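You operate a simulated robot arm through the tools that you are given. There is no shell and no other tool.

You are at the controls of a simulated two-armed robot. One attempt, no reset.

JOB
Finish the three strings on the string bench and check them.
Fine: push the loose white and teal fittings home; green fitting on the white one, orange on the red one; then press check: all lamps must be green.

Only the result counts: the job must be done as asked and must still hold three seconds after the hand-in. Knocking over, shifting, dropping, spilling or breaking anything else fails it.

ROBOT AND FRAMES
Two 7-joint arms with two-finger grippers on one trunk, on a base that drives. Base frame: it is fixed to the floor where the robot stands at the start and does not move with it; the origin is under the middle of the robot, x ahead of it, y to its left, z up; the surface under the hand at the start is at about z = 806. Readings come in mm, degrees, newtons and seconds.
The left shoulder is at the start at [60, 123, 995], the right one opposite. With the tool pointing down near the work surface each hand reaches from about 340 to 800 mm from the robot's upright axis, wherever it stands, measured 20 degrees to its own side. Places, roughly: blue fitting spigot [700, -200, 1000]; check button box [300, -200, 800]; green check button [300, -200, 800]; green fitting socket [400, -100, 800]; orange fitting socket [400, -300, 800]; red fitting spigot [600, -300, 1000]; teal fitting socket [700, -200, 1000]; test port one [800, 0, 900]; white fitting socket [800, 0, 900]; white fitting spigot [800, 0, 1000]. Payload 1.47 kg a hand.
Tool frame (each hand has its own): the origin (TCP) lies between the finger pads and is the grasp point; the fingertips stand 16 mm ahead of it; z points along the fingers, y is the line along which they close. The gripper opens to 87 mm. The gripper's body begins 55 mm behind the TCP.
Orientation is that of the tool frame in the base frame, as a unit quaternion [w, x, y, z]. With the fingers straight down and closing along the base's y, the tool's x points along the base's -x, its y along +y and its z along -z.

CONTROLS
- The arms move only by the tool servo_tool. It takes "left_series", "right_series" or both (then of equal length, played together; a hand with none holds still); each is a list of rows, each an object of numbers (a shift or turn left out is 0, a gripper value left out holds the last): "tx", "ty", "tz": the shift along the tool's x, y, z in units of 200 mm (1.0 is 200 mm); "wx", "wy", "wz": the turn, a rotation vector about the tool's x, y, z in units of 90 degrees (1.0 is 90 degrees); "gripper": the finger opening in mm, from 0 to 87. In form: [{"tx": .., "ty": .., "tz": .., "wx": .., "wy": .., "wz": .., "gripper": ..}, ...]. A call has 1 to 20 rows; each row is the pose to reach, as a shift and turn from the pose commanded when the call began, along the tool's axes at that moment. A call with a number of a shift or a turn outside -1 to 1 is refused whole. A row lasts 0.2 s, in which the tool goes at most 50 mm and 8.6 degrees; a call with a longer step from one row to the next is refused whole, and so is a gripper value outside its range. A pose out of reach is approached as far as the arm can. The call stops where the force on the tool passes 40 N (or 10 N more than at its start, if that is more) or the arm is blocked; 0.2 s more then pass. The fingers move at their own pace (about 153 mm/s each) and stop on an object; they squeeze with about 26 N. The grip force told is the motor's: it shows also when the fingers shut on nothing. Time passes only in rows, and 0.2 s behind the last, so rows that repeat a pose let the fingers close. It gives the time, the measured TCP pose, the force on the tool (base axes), the opening and the grip force at its end, in the units of the frame above (readings bear some noise), with the torque about the TCP (base axes, N m) and any sound that the robot's microphone picked up.
- Cameras (640 x 400 px; columns grow to the right, rows downward): "scene" is now at [88, -25.2, 1553.9]; the picture's right is [-0.31, -0.95, 0.00], its down [-0.67, 0.21, -0.71] and it looks along [0.68, -0.22, -0.70] (base axes); focal length 256 px, centre (320, 200). "left" rides on the left gripper at [73, -12, -90] in its tool frame; the picture's right is [0.16, 0.99, 0.00], its down [-0.72, 0.12, -0.68] and it looks along [-0.67, 0.11, 0.73] (tool axes); focal length 247 px, centre (320, 200). "right" rides on the right gripper at [73, 12, -90] in its tool frame; the picture's right is [-0.16, 0.99, 0.00], its down [-0.72, -0.12, -0.68] and it looks along [-0.67, -0.11, 0.73] (tool axes); focal length 247 px, centre (320, 200). There is no depth. A picture from a camera that has moved, and an enlarged one, comes with that camera's place and axes in the base frame and with its lens.
- snapshot(camera): a new picture of that camera. No time passes.
- slide_trunk(by): slides the trunk up (or, below 0, down) by that many mm; the arms and the scene camera ride with it, the base frame stays. It gives what a move gives, with no picture.
- base_move(legs): drives the robot by 1 to 6 legs, each [ahead, left, turn to the left] in mm, mm and degrees, along the robot's own axes; the way and the turn of a leg run together, so that a leg with both is an arc; at most 1500 mm and 180 degrees a leg. The arms and the cameras ride along, it lands a little off, and it stops where it bumps. It gives what a move gives.
- pan_tilt(pan, tilt): turns the head with the scene camera to pan (to the left, within 120 degrees either way) and tilt (down, from -29 to 69), counted from straight ahead of the robot. It gives what a move gives.
- zoom(camera, box): a new picture of the part [left, top, right, bottom] of that camera's present view, enlarged. No time passes.
- hand_in(): hands the job in; it is judged then, once.

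Places have to be worked out from the pictures, the camera data and where the tool is seen. Open the grippers and draw the arms clear of the work before you hand the job in, unless the task says otherwise.

The tools are called after "Call:" as name(argument=value, ...) on one line, values as JSON. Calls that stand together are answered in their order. servo_tool: Moves the arms, as the interface text tells. Its arguments: {"type":"object","properties":{"left_series":{"type":"array","items":{"type":"object","properties":{"tx":{"type":"number"},"ty":{"type":"number"},"tz":{"type":"number"},"wx":{"type":"number"},"wy":{"type":"number"},"wz":{"type":"number"},"gripper":{"type":"number"}}}},"right_series":{"type":"array","items":{"type":"object","properties":{"tx":{"type":"number"},"ty":{"type":"number"},"tz":{"type":"number"},"wx":{"type":"number"},"wy":{"type":"number"},"wz":{"type":"number"},"gripper":{"type":"number"}}}}},"required":[]} The other tools are called the same way: slide_trunk (by) slides the trunk up or down; base_move (legs) drives the base; pan_tilt (pan, tilt) turns the head that bears the scene camera; snapshot (camera) takes a picture; zoom (camera, box) takes an enlarged picture of a part of a camera's view; hand_in () hands the job in.

At the start:

```text
time: 0.0
left_position: [454.2, 100.4, 1234.3]
left_ee_rot: [0.0, 0.0, 1.0, -0.001]
left_ft_force: [-0.5, -0.2, 0.9]
left_wrist_torque: [0.02, -0.05, 0.03]
left_width: 86.7
left_grip_force: 0.0
right_position: [410.3, -281.5, 1260.5]
right_ee_rot: [0.0, -0.001, 1.0, 0.0]
right_ft_force: [-0.5, 0.2, 0.8]
right_wrist_torque: [-0.03, 0.01, 0.0]
right_width: 86.9
right_grip_force: 0.1
trunk travel left (down, up): [-150.0, 80.0]
robot x, y, heading: [2.5, 1.2, -0.1]
head pan, tilt: [-17.8, 44.6]
```

scene: 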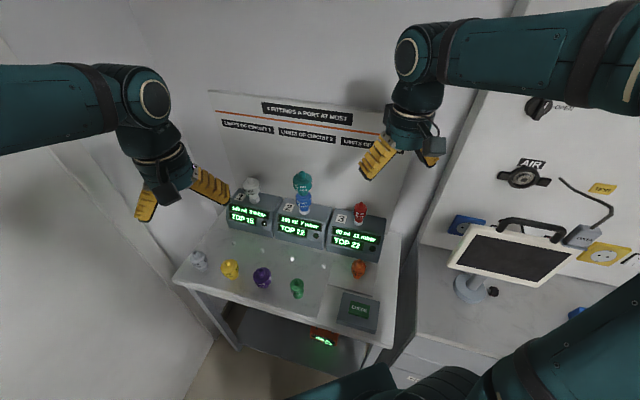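
right: 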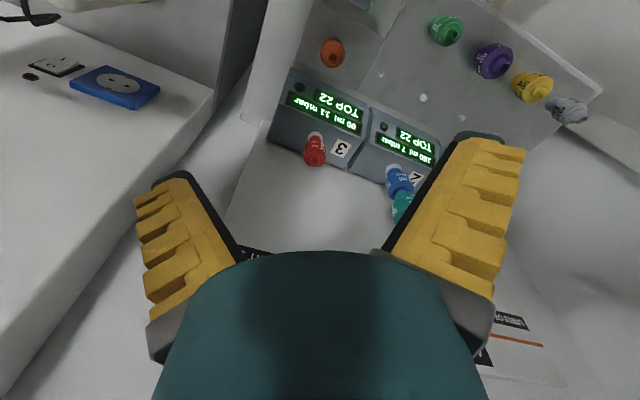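
left: 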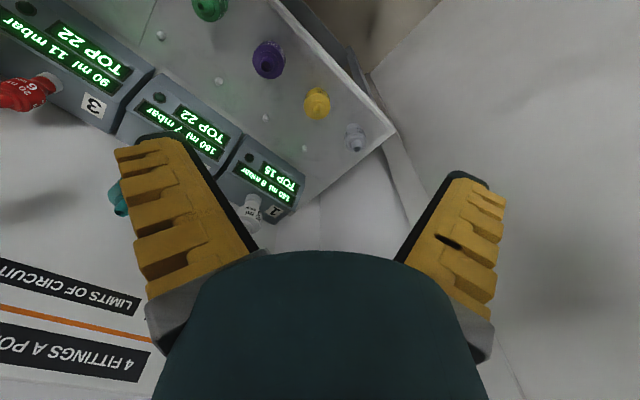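

I start by looking closer at the bench with enlarged views to understand the fittings and labels.

Call:
zoom(camera="scene", box=[200, 80, 400, 205])

Call:
zoom(camera="scene", box=[170, 165, 410, 315])

Call:
zoom(camera="scene", box=[220, 160, 400, 272])

```text
3.20 times, centred on (300, 142) of scene
camera zoom: at [88.0, -25.2, 1553.9], right [-0.31, -0.95, 0.0], down [-0.67, 0.21, -0.71], along [0.68, -0.22, -0.7], focal length 820 px, centre (384, 384)
```

zoom: 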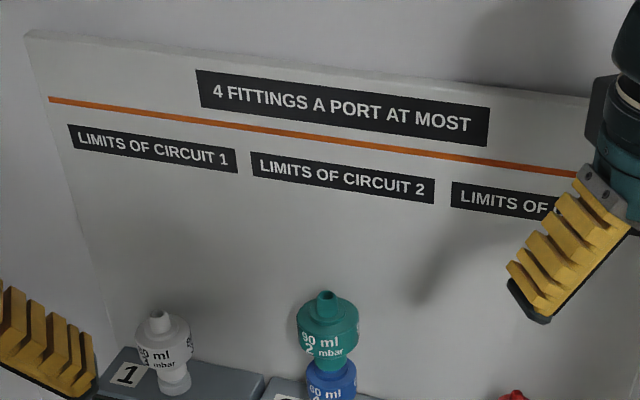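

```text
2.67 times, centred on (290, 240) of scene
camera zoom: at [88.0, -25.2, 1553.9], right [-0.31, -0.95, 0.0], down [-0.67, 0.21, -0.71], along [0.68, -0.22, -0.7], focal length 684 px, centre (400, 93)
```

zoom: 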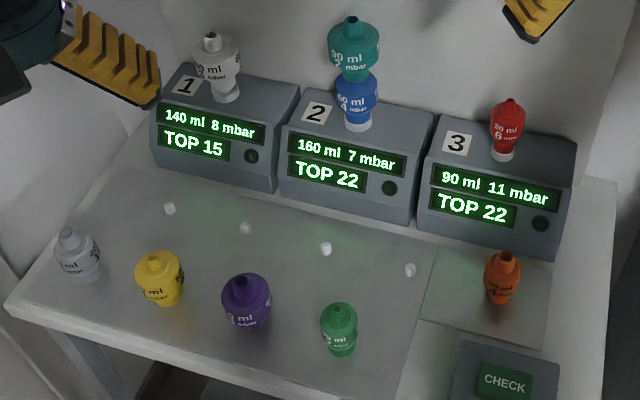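

```text
3.56 times, centred on (310, 216) of scene
camera zoom: at [88.0, -25.2, 1553.9], right [-0.31, -0.95, 0.0], down [-0.67, 0.21, -0.71], along [0.68, -0.22, -0.7], focal length 912 px, centre (356, 143)
```

zoom: 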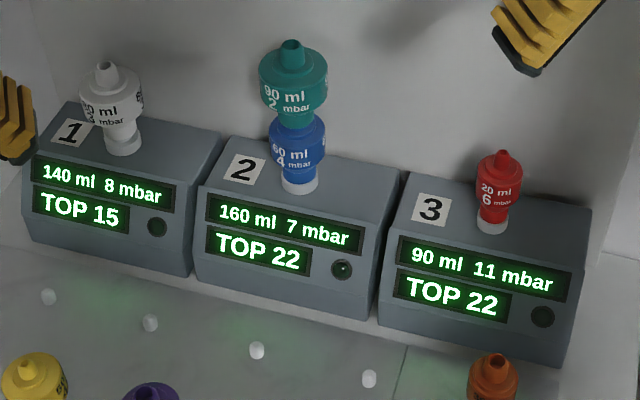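

I look closely at each loose fitting, the check box, and the thing under the bench to read the labels.

Call:
zoom(camera="scene", box=[270, 240, 390, 315])

Call:
zoom(camera="scene", box=[330, 280, 400, 344])

Call:
zoom(camera="scene", box=[285, 160, 325, 222])

Call:
zoom(camera="scene", box=[230, 170, 280, 215])

Call:
zoom(camera="scene", box=[340, 190, 380, 230])

Call:
zoom(camera="scene", box=[180, 240, 280, 302])

Call:
zoom(camera="scene", box=[290, 310, 370, 360])

```text
5.33 times, centred on (330, 278) of scene
camera zoom: at [88.0, -25.2, 1553.9], right [-0.31, -0.95, 0.0], down [-0.67, 0.21, -0.71], along [0.68, -0.22, -0.7], focal length 1367 px, centre (267, -213)
```

zoom: 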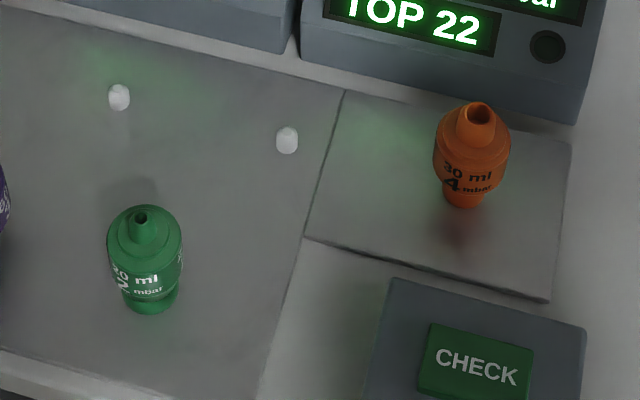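

```text
6.25 times, centred on (365, 312) of scene
camera zoom: at [88.0, -25.2, 1553.9], right [-0.31, -0.95, 0.0], down [-0.67, 0.21, -0.71], along [0.68, -0.22, -0.7], focal length 1602 px, centre (39, -500)
```

zoom: 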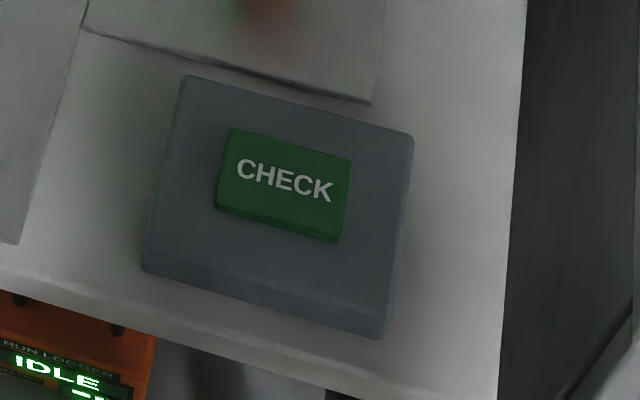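

```text
6.45 times, centred on (305, 191) of scene
camera zoom: at [88.0, -25.2, 1553.9], right [-0.31, -0.95, 0.0], down [-0.67, 0.21, -0.71], along [0.68, -0.22, -0.7], focal length 1654 px, centre (417, 258)
```

zoom: 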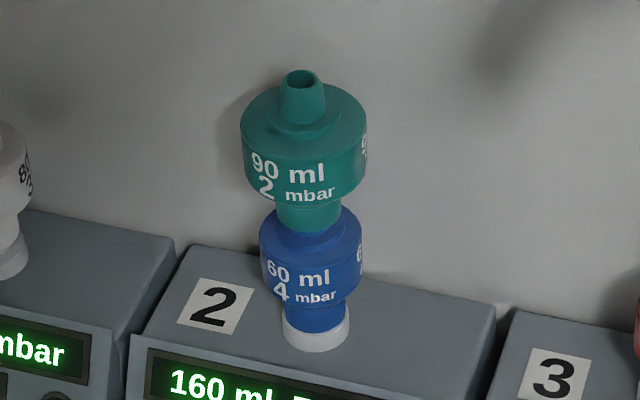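

```text
8.89 times, centred on (255, 192) of scene
camera zoom: at [88.0, -25.2, 1553.9], right [-0.31, -0.95, 0.0], down [-0.67, 0.21, -0.71], along [0.68, -0.22, -0.7], focal length 2279 px, centre (898, 267)
```

zoom: 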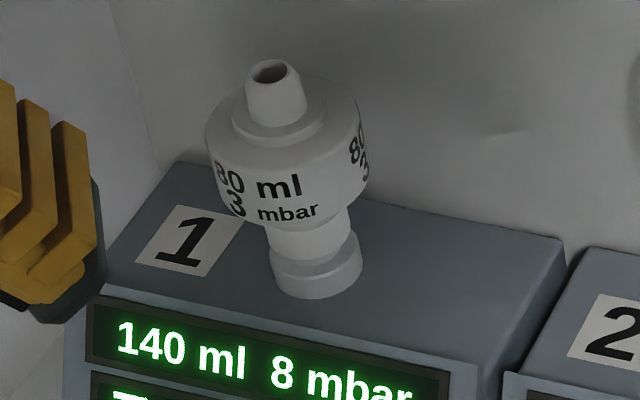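

```text
10.00 times, centred on (360, 210) of scene
camera zoom: at [88.0, -25.2, 1553.9], right [-0.31, -0.95, 0.0], down [-0.67, 0.21, -0.71], along [0.68, -0.22, -0.7], focal length 2564 px, centre (-80, 100)
```

zoom: 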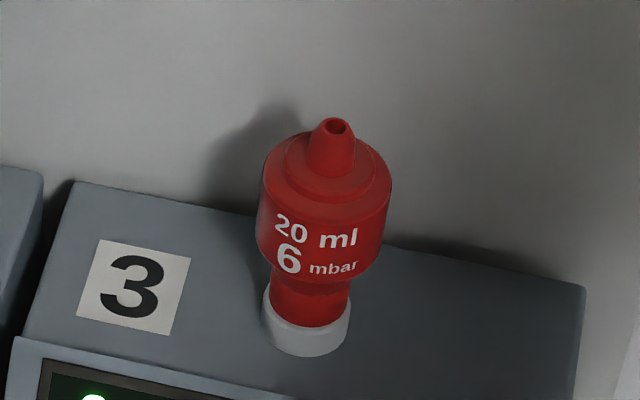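

```text
6.40 times, centred on (230, 271) of scene
camera zoom: at [88.0, -25.2, 1553.9], right [-0.31, -0.95, 0.0], down [-0.67, 0.21, -0.71], along [0.68, -0.22, -0.7], focal length 1641 px, centre (896, -254)
```

zoom: 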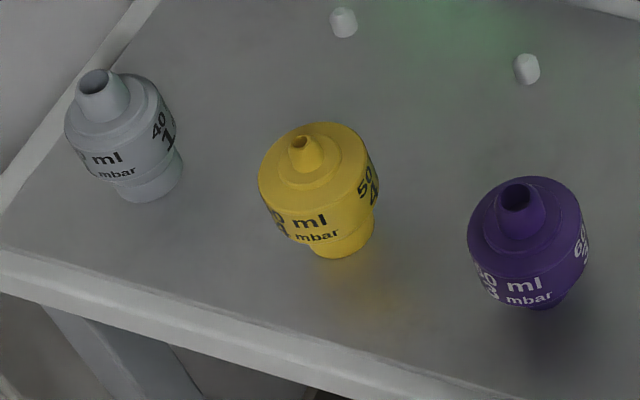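

```text
8.00 times, centred on (330, 335) of scene
camera zoom: at [88.0, -25.2, 1553.9], right [-0.31, -0.95, 0.0], down [-0.67, 0.21, -0.71], along [0.68, -0.22, -0.7], focal length 2051 px, centre (240, -880)
```

zoom: 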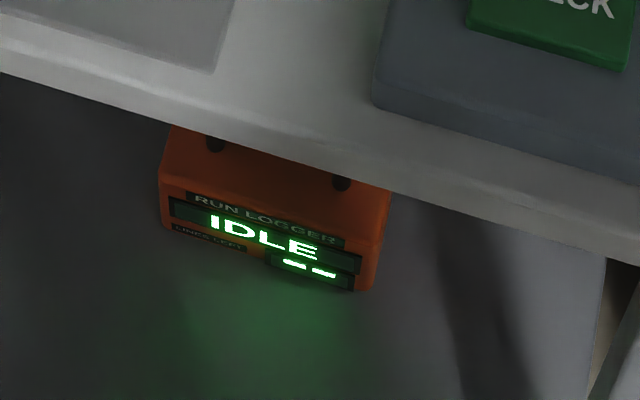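

The bench seems rotated about 34° relative to the robot: I estimate ports 1–3 near (776,-3), (674,-158), (568,-314), green at (438,-69), orange at (440,-262), check at (332,-219). I'll look around with the head before moving the base.

Call:
pan_tilt(pan=30, tilt=40)

Call:
snapshot(camera="scene")

Call:
pan_tilt(pan=-75, tilt=40)

Call:
snapshot(camera="scene")

Call:
pan_tilt(pan=-34, tilt=65)

Call:
snapshot(camera="scene")

Call:
pan_tilt(pan=80, tilt=55)

Call:
snapshot(camera="scene")

```text
time: 1.2
left_position: [453.9, 100.9, 1232.6]
left_ee_rot: [0.001, -0.001, 1.0, 0.0]
left_ft_force: [0.1, -0.3, 0.0]
left_wrist_torque: [-0.05, 0.0, -0.02]
left_width: 87.2
left_grip_force: 0.0
right_position: [409.9, -279.4, 1259.2]
right_ee_rot: [0.0, 0.0, 1.0, 0.0]
right_ft_force: [0.0, -0.9, -0.4]
right_wrist_torque: [-0.01, -0.02, 0.01]
right_width: 87.0
right_grip_force: 0.0
trunk travel left (down, up): [-150.0, 80.0]
robot x, y, heading: [-0.7, -3.4, 0.0]
head pan, tilt: [30.0, 40.0]
```

```text
taken
camera scene: at [84.0, 42.2, 1560.6], right [0.5, -0.87, 0.0], down [-0.56, -0.32, -0.77], along [0.66, 0.38, -0.64], focal length 256 px, centre (320, 200)
```

scene: 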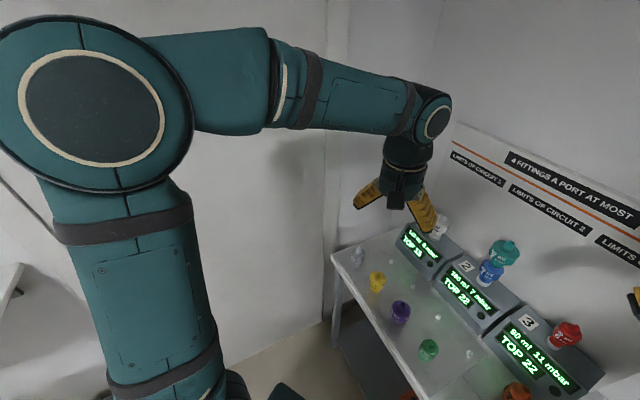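

```text
time: 3.0
left_position: [454.2, 100.7, 1233.2]
left_ee_rot: [0.0, 0.0, 1.0, 0.0]
left_ft_force: [-0.3, -0.1, 0.3]
left_wrist_torque: [0.01, -0.01, 0.03]
left_width: 87.2
left_grip_force: 0.0
right_position: [410.0, -280.1, 1259.6]
right_ee_rot: [0.0, 0.0, 1.0, 0.0]
right_ft_force: [-0.6, -0.1, -0.3]
right_wrist_torque: [-0.01, 0.0, -0.01]
right_width: 86.9
right_grip_force: 0.1
trunk travel left (down, up): [-150.0, 80.0]
robot x, y, heading: [1.2, 2.4, -0.2]
head pan, tilt: [-75.0, 40.0]
```

```text
taken
camera scene: at [32.3, -82.4, 1560.6], right [-0.97, -0.26, 0.0], down [-0.17, 0.62, -0.77], along [0.2, -0.74, -0.64], focal length 256 px, centre (320, 200)
```

scene: 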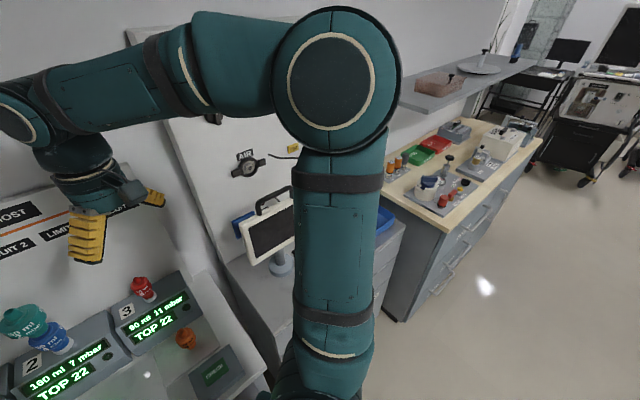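

```text
time: 4.1
left_position: [453.7, 99.6, 1233.3]
left_ee_rot: [0.0, 0.0, 1.0, 0.0]
left_ft_force: [-0.9, 0.8, -0.1]
left_wrist_torque: [-0.04, 0.01, 0.01]
left_width: 86.9
left_grip_force: 0.0
right_position: [409.5, -280.4, 1258.5]
right_ee_rot: [0.0, 0.0, 1.0, 0.0]
right_ft_force: [-0.2, 0.0, 0.6]
right_wrist_torque: [0.03, 0.01, -0.02]
right_width: 87.1
right_grip_force: 0.0
trunk travel left (down, up): [-150.0, 80.0]
robot x, y, heading: [-0.8, -2.6, 0.1]
head pan, tilt: [-34.0, 65.0]
```

```text
taken
camera scene: at [60.6, -34.3, 1528.4], right [-0.56, -0.83, 0.0], down [-0.75, 0.51, -0.42], along [0.35, -0.24, -0.91], focal length 256 px, centre (320, 200)
```

scene: 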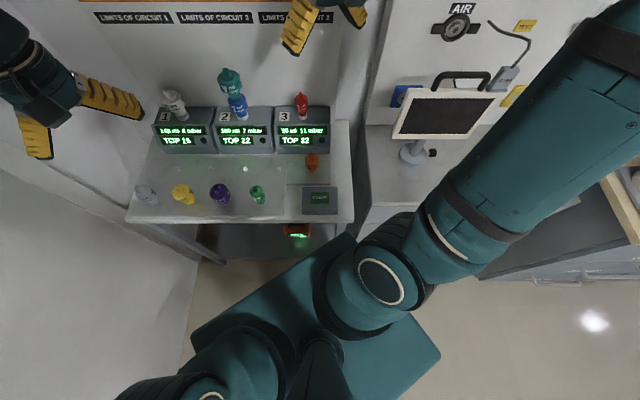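

```text
time: 6.0
left_position: [454.4, 99.7, 1232.6]
left_ee_rot: [0.0, 0.0, 1.0, -0.001]
left_ft_force: [-0.5, 0.4, 1.0]
left_wrist_torque: [0.01, 0.02, 0.01]
left_width: 86.9
left_grip_force: 0.0
right_position: [409.8, -280.9, 1258.9]
right_ee_rot: [0.0, 0.0, 1.0, 0.0]
right_ft_force: [0.7, -0.3, -1.1]
right_wrist_torque: [-0.01, 0.01, 0.04]
right_width: 87.0
right_grip_force: 0.2
trunk travel left (down, up): [-150.0, 80.0]
robot x, y, heading: [1.2, -1.2, -0.2]
head pan, tilt: [80.0, 55.0]
```

```text
taken
camera scene: at [22.9, 70.7, 1539.9], right [0.98, -0.17, 0.0], down [-0.14, -0.81, -0.57], along [0.1, 0.56, -0.82], focal length 256 px, centre (320, 200)
```

scene: 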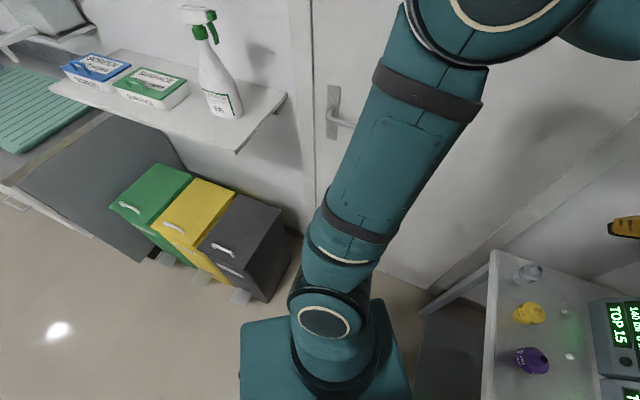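

The robot base is a large low box and the bench normal points at about -34° from my heading. Before turning the base I tuck the right hand inwards and up, away from the monitor on the right.

Call:
servo_tool(right_series=[{"ty": 0.15, "tz": -0.05}, {"ty": 0.3, "tz": -0.1}, {"ty": 0.45, "tz": -0.15}, {"ty": 0.6, "tz": -0.2}, {"ty": 0.65, "tz": -0.25}])

Call:
pan_tilt(pan=-34, tilt=60)

Call:
snapshot(camera="scene")

```text
time: 7.2
left_position: [453.4, 99.8, 1232.8]
left_ee_rot: [-0.001, 0.0, 1.0, 0.0]
left_ft_force: [0.3, -0.2, -0.5]
left_wrist_torque: [0.0, -0.03, 0.01]
left_width: 86.8
left_grip_force: 0.1
right_position: [409.1, -150.7, 1309.9]
right_ee_rot: [0.0, 0.0, 1.0, 0.0]
right_ft_force: [0.5, -1.0, 0.1]
right_wrist_torque: [-0.03, 0.0, 0.01]
right_width: 87.0
right_grip_force: 0.2
trunk travel left (down, up): [-150.0, 80.0]
robot x, y, heading: [-2.6, 0.2, -0.2]
head pan, tilt: [80.0, 55.0]
```

```text
time: 9.1
left_position: [453.3, 99.5, 1233.1]
left_ee_rot: [0.0, 0.0, 1.0, 0.0]
left_ft_force: [-0.3, 0.6, 0.9]
left_wrist_torque: [0.02, -0.05, 0.0]
left_width: 87.0
left_grip_force: 0.1
right_position: [408.8, -149.7, 1310.2]
right_ee_rot: [0.0, -0.001, 1.0, 0.0]
right_ft_force: [0.6, -0.1, -0.8]
right_wrist_torque: [-0.01, 0.01, -0.01]
right_width: 87.0
right_grip_force: 0.0
trunk travel left (down, up): [-150.0, 80.0]
robot x, y, heading: [1.9, -0.7, 0.0]
head pan, tilt: [-34.0, 60.0]
```

```text
taken
camera scene: at [65.6, -37.5, 1533.9], right [-0.56, -0.83, 0.0], down [-0.72, 0.48, -0.5], along [0.41, -0.28, -0.87], focal length 256 px, centre (320, 200)
```

scene: 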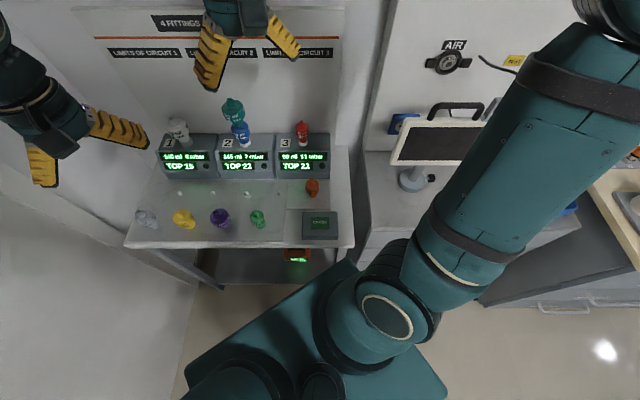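

At pan -34 the bench front edge appears level in the picture, so the bench yaw is about -34°. I turn the base in place by -17° and then again by -17°.

Call:
base_move(legs=[[0, 0, -17]])

Call:
base_move(legs=[[0, 0, -17]])

Call:
pan_tilt(pan=0, tilt=60)

Call:
snapshot(camera="scene")

```text
time: 10.5
left_position: [463.5, -38.1, 1233.4]
left_ee_rot: [0.0, 0.15, 0.989, 0.0]
left_ft_force: [0.3, 1.8, 0.3]
left_wrist_torque: [-0.01, -0.02, 0.02]
left_width: 87.2
left_grip_force: 0.0
right_position: [347.3, -265.1, 1309.2]
right_ee_rot: [0.0, 0.15, 0.989, 0.0]
right_ft_force: [-0.5, 0.4, -0.3]
right_wrist_torque: [-0.04, 0.04, -0.03]
right_width: 87.0
right_grip_force: 0.1
trunk travel left (down, up): [-150.0, 80.0]
robot x, y, heading: [-0.8, -3.0, -17.3]
head pan, tilt: [-34.0, 60.0]
```

```text
time: 11.9
left_position: [430.0, -175.4, 1232.3]
left_ee_rot: [0.0, 0.297, 0.955, 0.0]
left_ft_force: [0.1, -0.4, 0.5]
left_wrist_torque: [0.0, -0.01, -0.03]
left_width: 87.0
left_grip_force: 0.1
right_position: [251.6, -356.0, 1310.9]
right_ee_rot: [0.0, 0.296, 0.955, 0.0]
right_ft_force: [0.7, -0.9, -0.2]
right_wrist_torque: [0.01, -0.02, -0.02]
right_width: 87.1
right_grip_force: 0.0
trunk travel left (down, up): [-150.0, 80.0]
robot x, y, heading: [-4.5, 0.9, -34.6]
head pan, tilt: [-34.0, 60.0]
```

```text
time: 12.9
left_position: [430.2, -174.6, 1232.0]
left_ee_rot: [0.0, 0.297, 0.955, 0.001]
left_ft_force: [-0.2, 0.2, 0.0]
left_wrist_torque: [-0.01, 0.02, 0.02]
left_width: 87.0
left_grip_force: 0.0
right_position: [252.1, -356.3, 1310.0]
right_ee_rot: [0.0, 0.297, 0.955, 0.001]
right_ft_force: [-0.4, 0.0, 0.0]
right_wrist_torque: [0.01, -0.02, 0.01]
right_width: 86.7
right_grip_force: 0.0
trunk travel left (down, up): [-150.0, 80.0]
robot x, y, heading: [-1.6, -3.2, -34.4]
head pan, tilt: [0.0, 60.0]
```

```text
taken
camera scene: at [63.4, -43.8, 1533.9], right [-0.57, -0.82, 0.0], down [-0.71, 0.49, -0.5], along [0.41, -0.28, -0.87], focal length 256 px, centre (320, 200)
```

scene: 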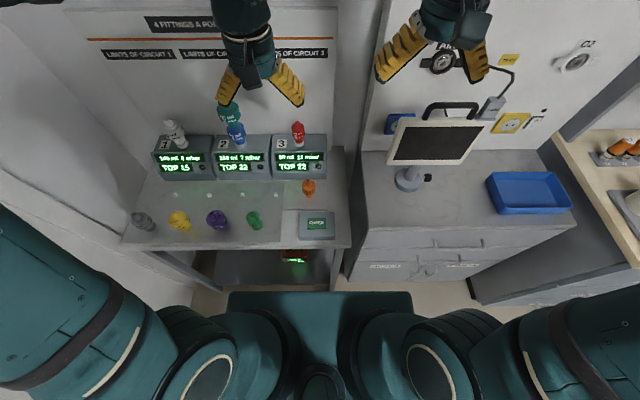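

The turn went fine and the bench is now square to me. I shift the base left 140 mm so that ports 1–3 lie in front of both arms, then look again.

Call:
base_move(legs=[[0, 140, 0.3]])

Call:
slide_trunk(by=60)

Call:
pan_tilt(pan=5, tilt=50)

Call:
snapshot(camera="scene")

Call:
snapshot(camera="left")

Call:
snapshot(camera="right")

```text
time: 14.7
left_position: [511.5, -56.7, 1233.5]
left_ee_rot: [0.0, 0.293, 0.956, -0.001]
left_ft_force: [-0.2, 0.0, 0.2]
left_wrist_torque: [-0.04, 0.04, 0.0]
left_width: 87.1
left_grip_force: 0.1
right_position: [332.8, -239.5, 1310.3]
right_ee_rot: [0.001, 0.294, 0.956, 0.0]
right_ft_force: [0.6, -0.4, -0.6]
right_wrist_torque: [-0.02, -0.02, 0.0]
right_width: 87.0
right_grip_force: 0.0
trunk travel left (down, up): [-150.0, 80.0]
robot x, y, heading: [76.7, 118.8, -34.5]
head pan, tilt: [0.0, 60.0]
```

```text
time: 15.7
left_position: [510.6, -56.6, 1292.4]
left_ee_rot: [0.0, 0.295, 0.956, 0.0]
left_ft_force: [-0.5, 0.3, -0.3]
left_wrist_torque: [0.0, 0.05, 0.01]
left_width: 87.2
left_grip_force: 0.1
right_position: [331.1, -239.3, 1369.5]
right_ee_rot: [0.0, 0.293, 0.956, 0.0]
right_ft_force: [0.4, -0.2, -0.9]
right_wrist_torque: [0.01, 0.0, -0.01]
right_width: 86.9
right_grip_force: 0.1
trunk travel left (down, up): [-210.0, 20.0]
robot x, y, heading: [79.1, 117.8, -34.2]
head pan, tilt: [0.0, 60.0]
```

```text
time: 16.5
left_position: [510.7, -57.4, 1293.8]
left_ee_rot: [-0.001, 0.294, 0.956, 0.0]
left_ft_force: [0.1, -0.7, -0.4]
left_wrist_torque: [0.0, 0.0, -0.02]
left_width: 86.9
left_grip_force: 0.1
right_position: [332.8, -240.4, 1370.2]
right_ee_rot: [0.0, 0.294, 0.956, 0.0]
right_ft_force: [-0.2, 0.1, -0.2]
right_wrist_torque: [0.0, 0.03, 0.01]
right_width: 87.1
right_grip_force: 0.1
trunk travel left (down, up): [-210.0, 20.0]
robot x, y, heading: [76.8, 116.1, -34.0]
head pan, tilt: [5.0, 50.0]
```

```text
taken
camera scene: at [154.5, 71.7, 1606.4], right [-0.49, -0.87, 0.0], down [-0.67, 0.37, -0.64], along [0.56, -0.31, -0.77], focal length 256 px, centre (320, 200)
```

scene: 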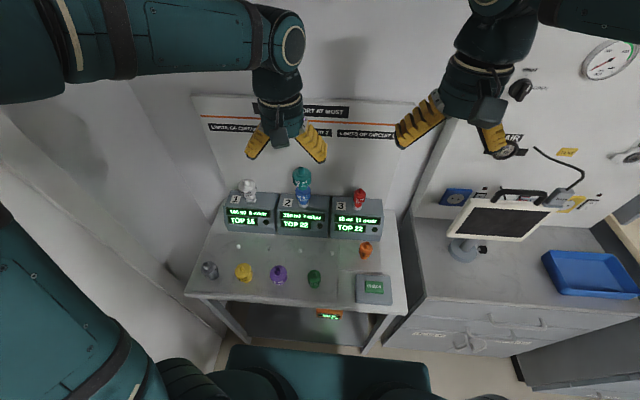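

```text
taken
camera left: at [443.7, -24.1, 1383.1], right [0.42, 0.91, 0.0], down [0.66, -0.31, 0.68], along [0.62, -0.29, -0.73], focal length 247 px, centre (320, 200)
```

left: 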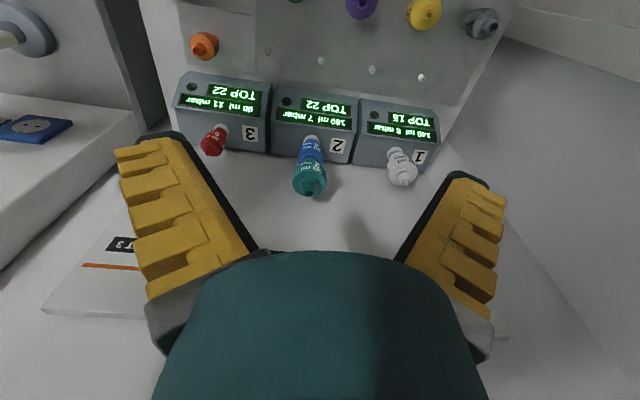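

```text
taken
camera right: at [279.4, -188.8, 1460.4], right [0.69, 0.73, 0.0], down [0.53, -0.5, 0.68], along [0.49, -0.47, -0.73], focal length 247 px, centre (320, 200)
```

right: 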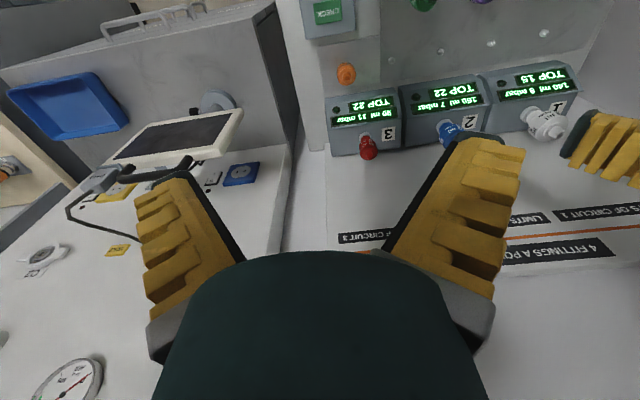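

The robot now stands about at (77, 117) heading -34.2°, with tool x pointing out of the bench, y left, z down. In bench-aligned axes (forward F, left L) I judge port 1 at F≈644, L≈434, with the white top at z≈1017; I move the left hand to above it, still high.

Call:
servo_tool(left_series=[{"tx": -0.12, "ty": 0.12}, {"tx": -0.28, "ty": 0.28}, {"tx": -0.44, "ty": 0.44}, {"tx": -0.6, "ty": 0.6}, {"tx": -0.75, "ty": 0.76}, {"tx": -0.85, "ty": 0.88, "tz": 0.1}, {"tx": -0.9, "ty": 0.95, "tz": 0.28}, {"tx": -0.9, "ty": 0.95, "tz": 0.45}, {"tx": -0.9, "ty": 0.95, "tz": 0.55}])

Call:
snapshot(camera="left")

Call:
snapshot(camera="scene")

```text
time: 18.5
left_position: [765.1, -0.9, 1182.8]
left_ee_rot: [0.0, 0.293, 0.956, 0.0]
left_ft_force: [-0.7, 0.3, 0.1]
left_wrist_torque: [-0.01, -0.02, 0.0]
left_width: 87.4
left_grip_force: 0.0
right_position: [332.7, -239.3, 1370.0]
right_ee_rot: [0.001, 0.294, 0.956, 0.0]
right_ft_force: [-0.1, -0.2, -0.2]
right_wrist_torque: [0.0, -0.04, 0.0]
right_width: 86.9
right_grip_force: 0.2
trunk travel left (down, up): [-210.0, 20.0]
robot x, y, heading: [79.0, 116.5, -34.0]
head pan, tilt: [5.0, 50.0]
```

```text
taken
camera left: at [698.5, 32.6, 1273.3], right [0.42, 0.91, 0.0], down [0.66, -0.31, 0.68], along [0.62, -0.29, -0.73], focal length 247 px, centre (320, 200)
```

left: 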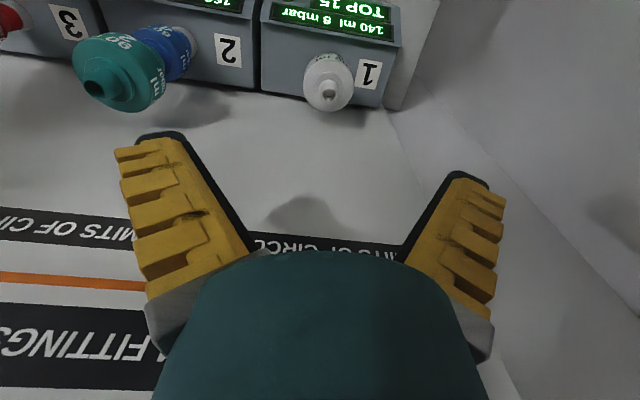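

```text
taken
camera scene: at [154.9, 71.8, 1606.4], right [-0.49, -0.87, 0.0], down [-0.67, 0.37, -0.64], along [0.56, -0.31, -0.77], focal length 256 px, centre (320, 200)
```

scene: 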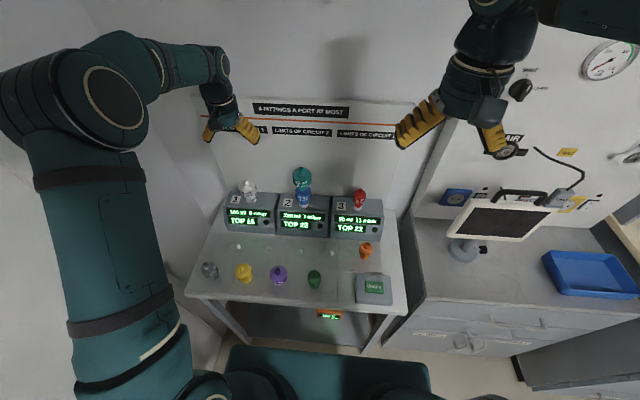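

The left hand is above port 1 at about z 1183. I zoom in on the white fitting and the teal/blue stack from the left wrist camera.

Call:
zoom(camera="left", box=[250, 0, 450, 125])

Call:
zoom(camera="left", box=[50, 0, 250, 125])

Call:
zoom(camera="scene", box=[220, 150, 300, 240])

Call:
zoom(camera="scene", box=[280, 150, 380, 240])

```text
3.20 times, centred on (350, 62) of left
camera zoom: at [698.5, 32.6, 1273.3], right [0.42, 0.91, 0.0], down [0.66, -0.31, 0.68], along [0.62, -0.29, -0.73], focal length 790 px, centre (224, 640)
```

zoom: 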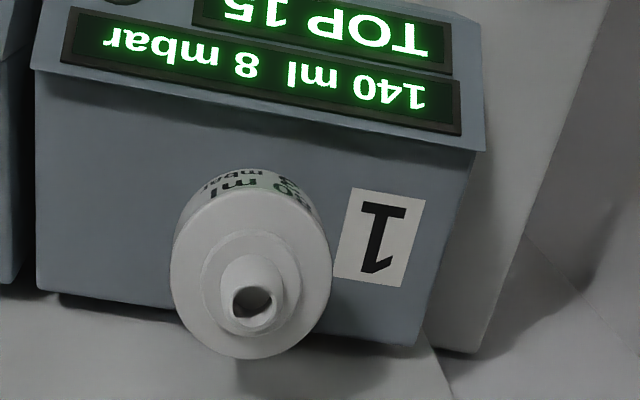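

```text
3.20 times, centred on (150, 62) of left
camera zoom: at [698.5, 32.6, 1273.3], right [0.42, 0.91, 0.0], down [0.66, -0.31, 0.68], along [0.62, -0.29, -0.73], focal length 790 px, centre (864, 640)
```

zoom: 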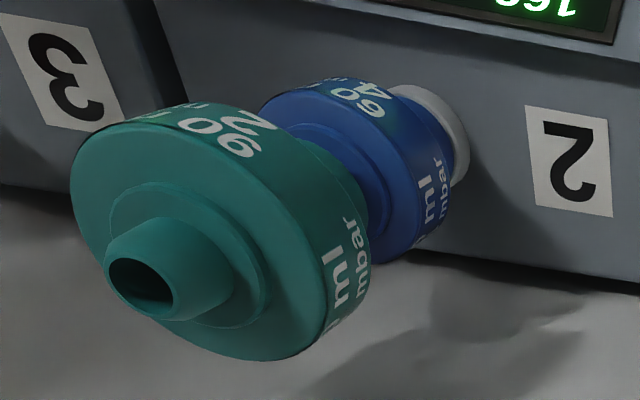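

```text
4.44 times, centred on (260, 195) of scene
camera zoom: at [154.9, 71.8, 1606.4], right [-0.49, -0.87, 0.0], down [-0.67, 0.37, -0.64], along [0.56, -0.31, -0.77], focal length 1139 px, centre (587, 222)
```

zoom: 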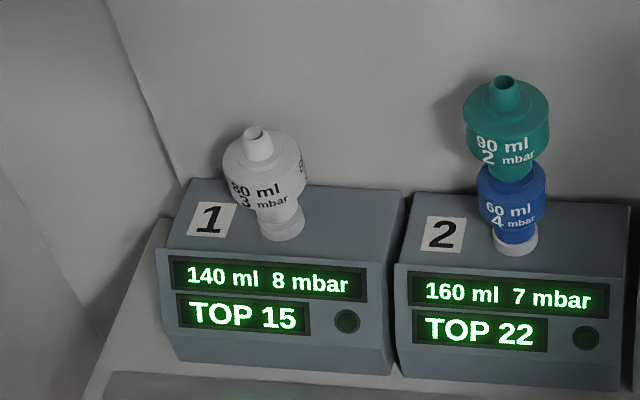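

```text
4.44 times, centred on (330, 195) of scene
camera zoom: at [154.9, 71.8, 1606.4], right [-0.49, -0.87, 0.0], down [-0.67, 0.37, -0.64], along [0.56, -0.31, -0.77], focal length 1139 px, centre (276, 222)
```

zoom: 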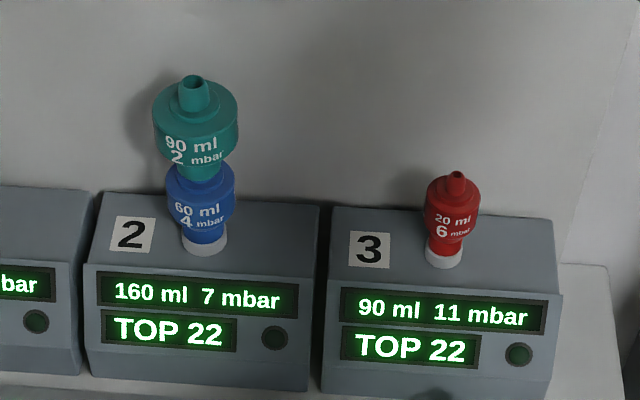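

White stands upright with its spigot top at about F≈651, L≈441, z≈1012 (triangulated from both cameras). I close the left fingers and bring their tips to about 20 mm above the spigot, then look.

Call:
servo_tool(left_series=[{"tx": -0.09, "ty": 0.06, "gripper": 0}, {"tx": -0.09, "ty": 0.06, "tz": 0.1, "gripper": 0}, {"tx": -0.09, "ty": 0.06, "tz": 0.3}, {"tx": -0.09, "ty": 0.06, "tz": 0.5}, {"tx": -0.09, "ty": 0.06, "tz": 0.65}, {"tx": -0.09, "ty": 0.06, "tz": 0.65}])

Call:
snapshot(camera="left")

Call:
zoom(camera="scene", box=[200, 130, 300, 220])

```text
time: 19.9
left_position: [787.4, 0.1, 1053.1]
left_ee_rot: [0.001, 0.294, 0.956, 0.0]
left_ft_force: [-0.7, -1.3, -0.1]
left_wrist_torque: [0.03, 0.01, -0.03]
left_width: 0.3
left_grip_force: 25.8
right_position: [332.8, -237.7, 1371.4]
right_ee_rot: [-0.001, 0.294, 0.956, 0.0]
right_ft_force: [-0.2, 0.3, 0.7]
right_wrist_torque: [-0.02, -0.03, 0.02]
right_width: 86.9
right_grip_force: 0.1
trunk travel left (down, up): [-210.0, 20.0]
robot x, y, heading: [79.1, 116.5, -34.3]
head pan, tilt: [5.0, 50.0]
```

```text
taken
camera left: at [719.9, 32.2, 1142.3], right [0.42, 0.91, 0.0], down [0.66, -0.31, 0.68], along [0.62, -0.29, -0.73], focal length 247 px, centre (320, 200)
```

left: 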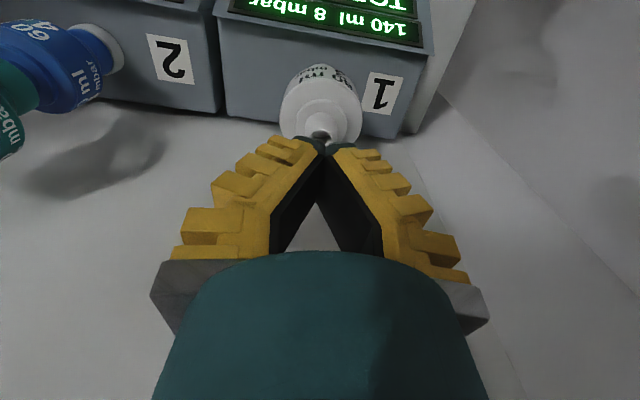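

```text
4.44 times, centred on (250, 175) of scene
camera zoom: at [154.1, 71.8, 1606.5], right [-0.49, -0.87, 0.0], down [-0.67, 0.37, -0.64], along [0.56, -0.31, -0.77], focal length 1139 px, centre (631, 311)
```

zoom: 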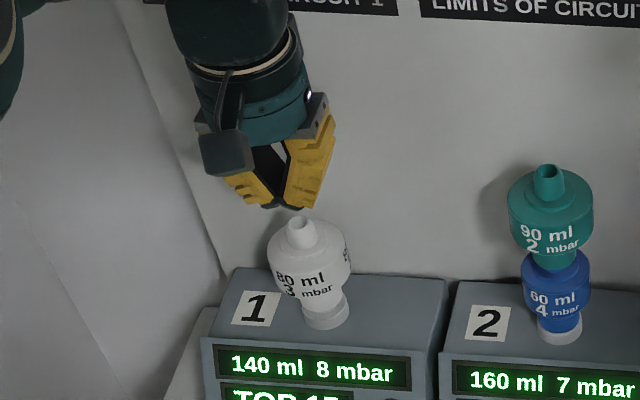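

The fingertips appear just in front of/above the white spigot in the wrist view. I zoom to check alignment.

Call:
zoom(camera="left", box=[260, 50, 390, 160])

Call:
zoom(camera="scene", box=[245, 150, 295, 210])

```text
3.64 times, centred on (325, 105) of left
camera zoom: at [719.9, 32.2, 1142.3], right [0.42, 0.91, 0.0], down [0.66, -0.31, 0.68], along [0.62, -0.29, -0.73], focal length 898 px, centre (302, 546)
```

zoom: 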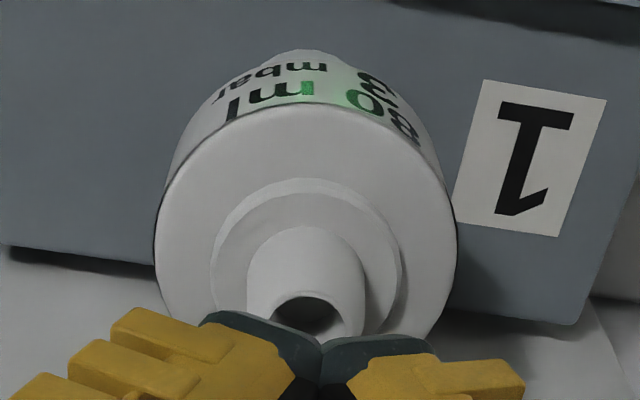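

```text
6.67 times, centred on (270, 180) of scene
camera zoom: at [154.1, 71.8, 1606.5], right [-0.49, -0.87, 0.0], down [-0.67, 0.37, -0.64], along [0.56, -0.31, -0.77], focal length 1709 px, centre (653, 333)
```

zoom: 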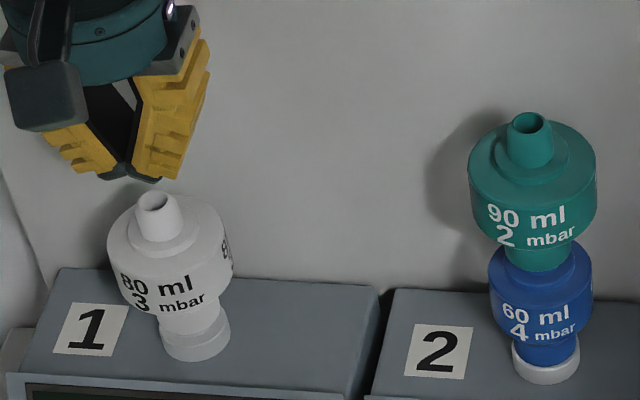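

The spigot is centred under the closed fingertips within about 1 mm. I push straight down in small steps; the call stops by force.

Call:
servo_tool(left_series=[{"tz": 0.04}, {"tz": 0.08}, {"tz": 0.1}, {"tz": 0.115}, {"tz": 0.13}, {"tz": 0.145}, {"tz": 0.16}, {"tz": 0.17}])

Call:
zoom(camera="scene", box=[225, 150, 305, 240])

```text
time: 21.7
left_position: [786.9, -1.7, 1018.6]
left_ee_rot: [0.0, 0.294, 0.956, -0.001]
left_ft_force: [0.4, 0.9, -0.5]
left_wrist_torque: [-0.02, -0.01, -0.04]
left_width: 0.3
left_grip_force: 25.8
right_position: [332.8, -238.5, 1369.9]
right_ee_rot: [-0.001, 0.295, 0.956, 0.0]
right_ft_force: [-1.2, -0.2, 0.1]
right_wrist_torque: [0.0, 0.0, 0.04]
right_width: 87.1
right_grip_force: 0.1
trunk travel left (down, up): [-210.0, 20.0]
robot x, y, heading: [77.0, 116.4, -34.1]
head pan, tilt: [5.0, 50.0]
```

```text
4.44 times, centred on (265, 195) of scene
camera zoom: at [154.6, 71.7, 1606.5], right [-0.49, -0.87, 0.0], down [-0.67, 0.37, -0.64], along [0.56, -0.31, -0.77], focal length 1139 px, centre (564, 222)
```

zoom: 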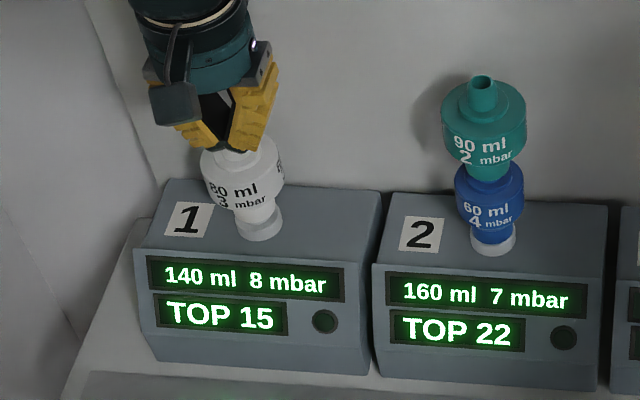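

No contact yet with tips near z≈1003. I keep lowering in 3 mm steps.

Call:
servo_tool(left_series=[{"tz": 0.015}, {"tz": 0.03}, {"tz": 0.045}, {"tz": 0.06}, {"tz": 0.075}, {"tz": 0.09}, {"tz": 0.1}])

Call:
zoom(camera="scene", box=[225, 150, 305, 240])

Call:
zoom(camera="left", box=[240, 50, 400, 160])

```text
time: 23.1
left_position: [791.5, -2.3, 1008.2]
left_ee_rot: [0.007, 0.293, 0.956, 0.0]
left_ft_force: [-5.0, 3.1, 18.7]
left_wrist_torque: [0.09, 0.0, -0.01]
left_width: 6.1
left_grip_force: 26.1
right_position: [332.5, -238.7, 1370.7]
right_ee_rot: [0.0, 0.295, 0.956, 0.0]
right_ft_force: [0.1, -0.7, -0.3]
right_wrist_torque: [0.03, 0.04, 0.02]
right_width: 86.9
right_grip_force: 0.2
trunk travel left (down, up): [-210.0, 20.0]
robot x, y, heading: [77.4, 118.5, -34.1]
head pan, tilt: [5.0, 50.0]
stopped in row 7 (left hand): the force on the tool passed its limit at 43 N (the readings are from after the stop); the commanded pose is now the measured one
```

```text
4.44 times, centred on (265, 195) of scene
camera zoom: at [153.5, 72.2, 1606.4], right [-0.49, -0.87, 0.0], down [-0.67, 0.37, -0.64], along [0.56, -0.31, -0.77], focal length 1139 px, centre (564, 222)
```

zoom: 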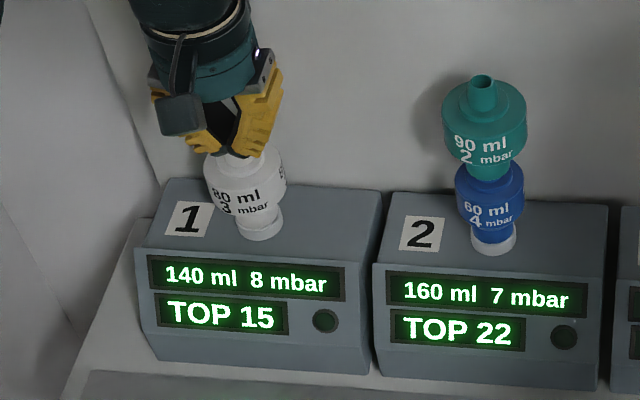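

```text
3.64 times, centred on (320, 105) of left
camera zoom: at [722.6, 31.2, 1097.5], right [0.42, 0.91, 0.0], down [0.66, -0.31, 0.69], along [0.63, -0.29, -0.72], focal length 898 px, centre (320, 546)
```

zoom: 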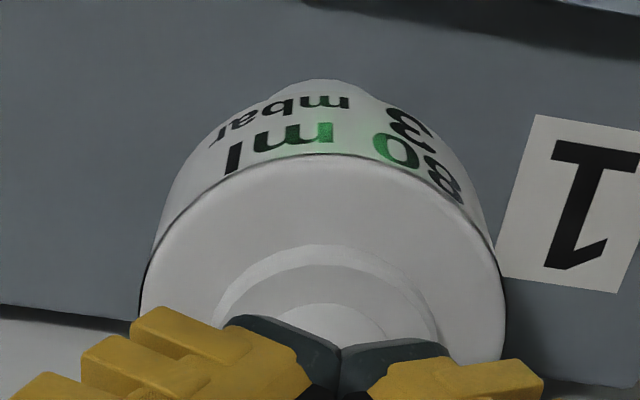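

The fingertips got wedged apart by the tapered spigot at 43 N. I raise the hand, and check whether white has moved down and is straight.

Call:
servo_tool(left_series=[{"tz": -0.1}, {"tz": -0.3}, {"tz": -0.5, "gripper": 42}, {"tx": 0.05, "tz": -0.5, "gripper": 42}, {"tx": 0.05, "tz": -0.5, "gripper": 42}])

Call:
zoom(camera="scene", box=[225, 150, 305, 240])

Call:
snapshot(camera="left")

Call:
zoom(camera="left", box=[220, 0, 420, 125])

```text
time: 24.3
left_position: [781.5, 5.2, 1104.4]
left_ee_rot: [0.005, 0.293, 0.956, 0.0]
left_ft_force: [-0.9, 0.0, 0.2]
left_wrist_torque: [-0.02, -0.02, 0.02]
left_width: 47.8
left_grip_force: 3.9
right_position: [333.4, -239.6, 1370.8]
right_ee_rot: [0.0, 0.294, 0.956, 0.0]
right_ft_force: [-0.5, -0.2, -0.4]
right_wrist_torque: [-0.02, -0.04, -0.01]
right_width: 87.0
right_grip_force: 0.1
trunk travel left (down, up): [-210.0, 20.0]
robot x, y, heading: [78.4, 113.1, -34.2]
head pan, tilt: [5.0, 50.0]
```

```text
4.44 times, centred on (265, 195) of scene
camera zoom: at [154.9, 71.5, 1606.4], right [-0.49, -0.87, 0.0], down [-0.67, 0.37, -0.64], along [0.56, -0.31, -0.77], focal length 1139 px, centre (564, 222)
```

zoom: 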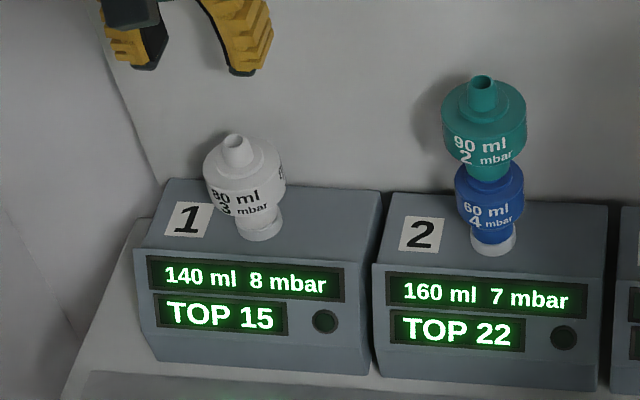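

```text
taken
camera left: at [713.4, 37.1, 1193.6], right [0.42, 0.91, 0.0], down [0.66, -0.31, 0.69], along [0.62, -0.29, -0.73], focal length 247 px, centre (320, 200)
```

left: 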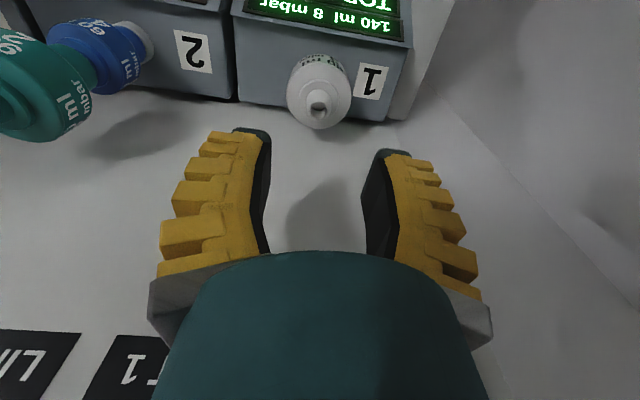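

```text
3.20 times, centred on (320, 62) of left
camera zoom: at [713.4, 37.1, 1193.6], right [0.42, 0.91, 0.0], down [0.66, -0.31, 0.69], along [0.62, -0.29, -0.73], focal length 790 px, centre (320, 640)
```

zoom: 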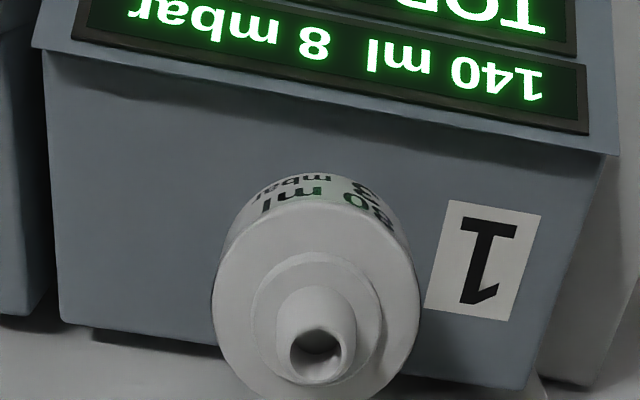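

White moved down by roughly 8 mm and is still upright. I now straddle the spigot with the fingers open about 40 mm (step ring ≈34 mm, body ≈57 mm wide) to press on the shoulder evenly; first lowering to a little above the shoulder.

Call:
servo_tool(left_series=[{"tx": -0.034, "wy": 0.0073, "wx": 0.002, "gripper": 40}, {"tx": -0.034, "wy": 0.0073, "wx": 0.002, "tz": 0.1, "gripper": 40}, {"tx": -0.034, "wy": 0.0073, "wx": 0.002, "tz": 0.2}, {"tx": -0.034, "wy": 0.0073, "wx": 0.002, "tz": 0.3}, {"tx": -0.034, "wy": 0.0073, "wx": 0.002, "tz": 0.38}, {"tx": -0.034, "wy": 0.0073, "wx": 0.002, "tz": 0.42}])

Call:
zoom(camera="left", box=[220, 50, 420, 175])

Call:
zoom(camera="scene", box=[225, 150, 305, 240])

```text
time: 25.7
left_position: [787.0, -0.6, 1021.4]
left_ee_rot: [0.0, 0.293, 0.956, -0.001]
left_ft_force: [0.3, 1.0, 1.0]
left_wrist_torque: [-0.01, -0.01, 0.01]
left_width: 45.9
left_grip_force: 4.3
right_position: [332.9, -240.1, 1369.7]
right_ee_rot: [0.0, 0.295, 0.956, 0.0]
right_ft_force: [0.0, -0.4, -0.1]
right_wrist_torque: [0.0, 0.0, 0.03]
right_width: 87.1
right_grip_force: 0.0
trunk travel left (down, up): [-210.0, 20.0]
robot x, y, heading: [80.4, 117.9, -34.1]
head pan, tilt: [5.0, 50.0]
```

```text
3.20 times, centred on (320, 112) of left
camera zoom: at [721.6, 32.8, 1112.1], right [0.42, 0.91, 0.0], down [0.67, -0.31, 0.68], along [0.62, -0.29, -0.73], focal length 790 px, centre (320, 480)
```

zoom: 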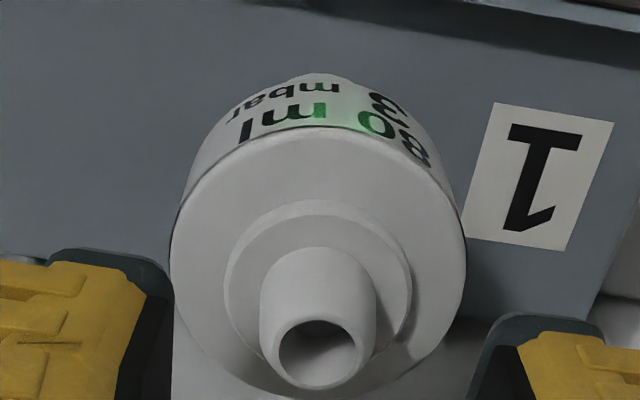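

```text
4.44 times, centred on (265, 195) of scene
camera zoom: at [154.7, 71.7, 1606.5], right [-0.49, -0.87, 0.0], down [-0.67, 0.37, -0.64], along [0.56, -0.31, -0.77], focal length 1139 px, centre (564, 222)
```

zoom: 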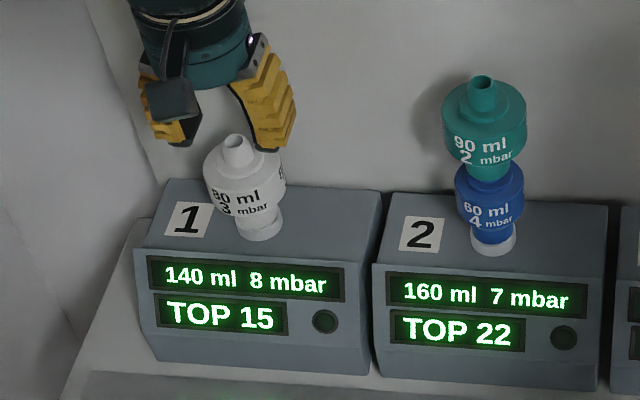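

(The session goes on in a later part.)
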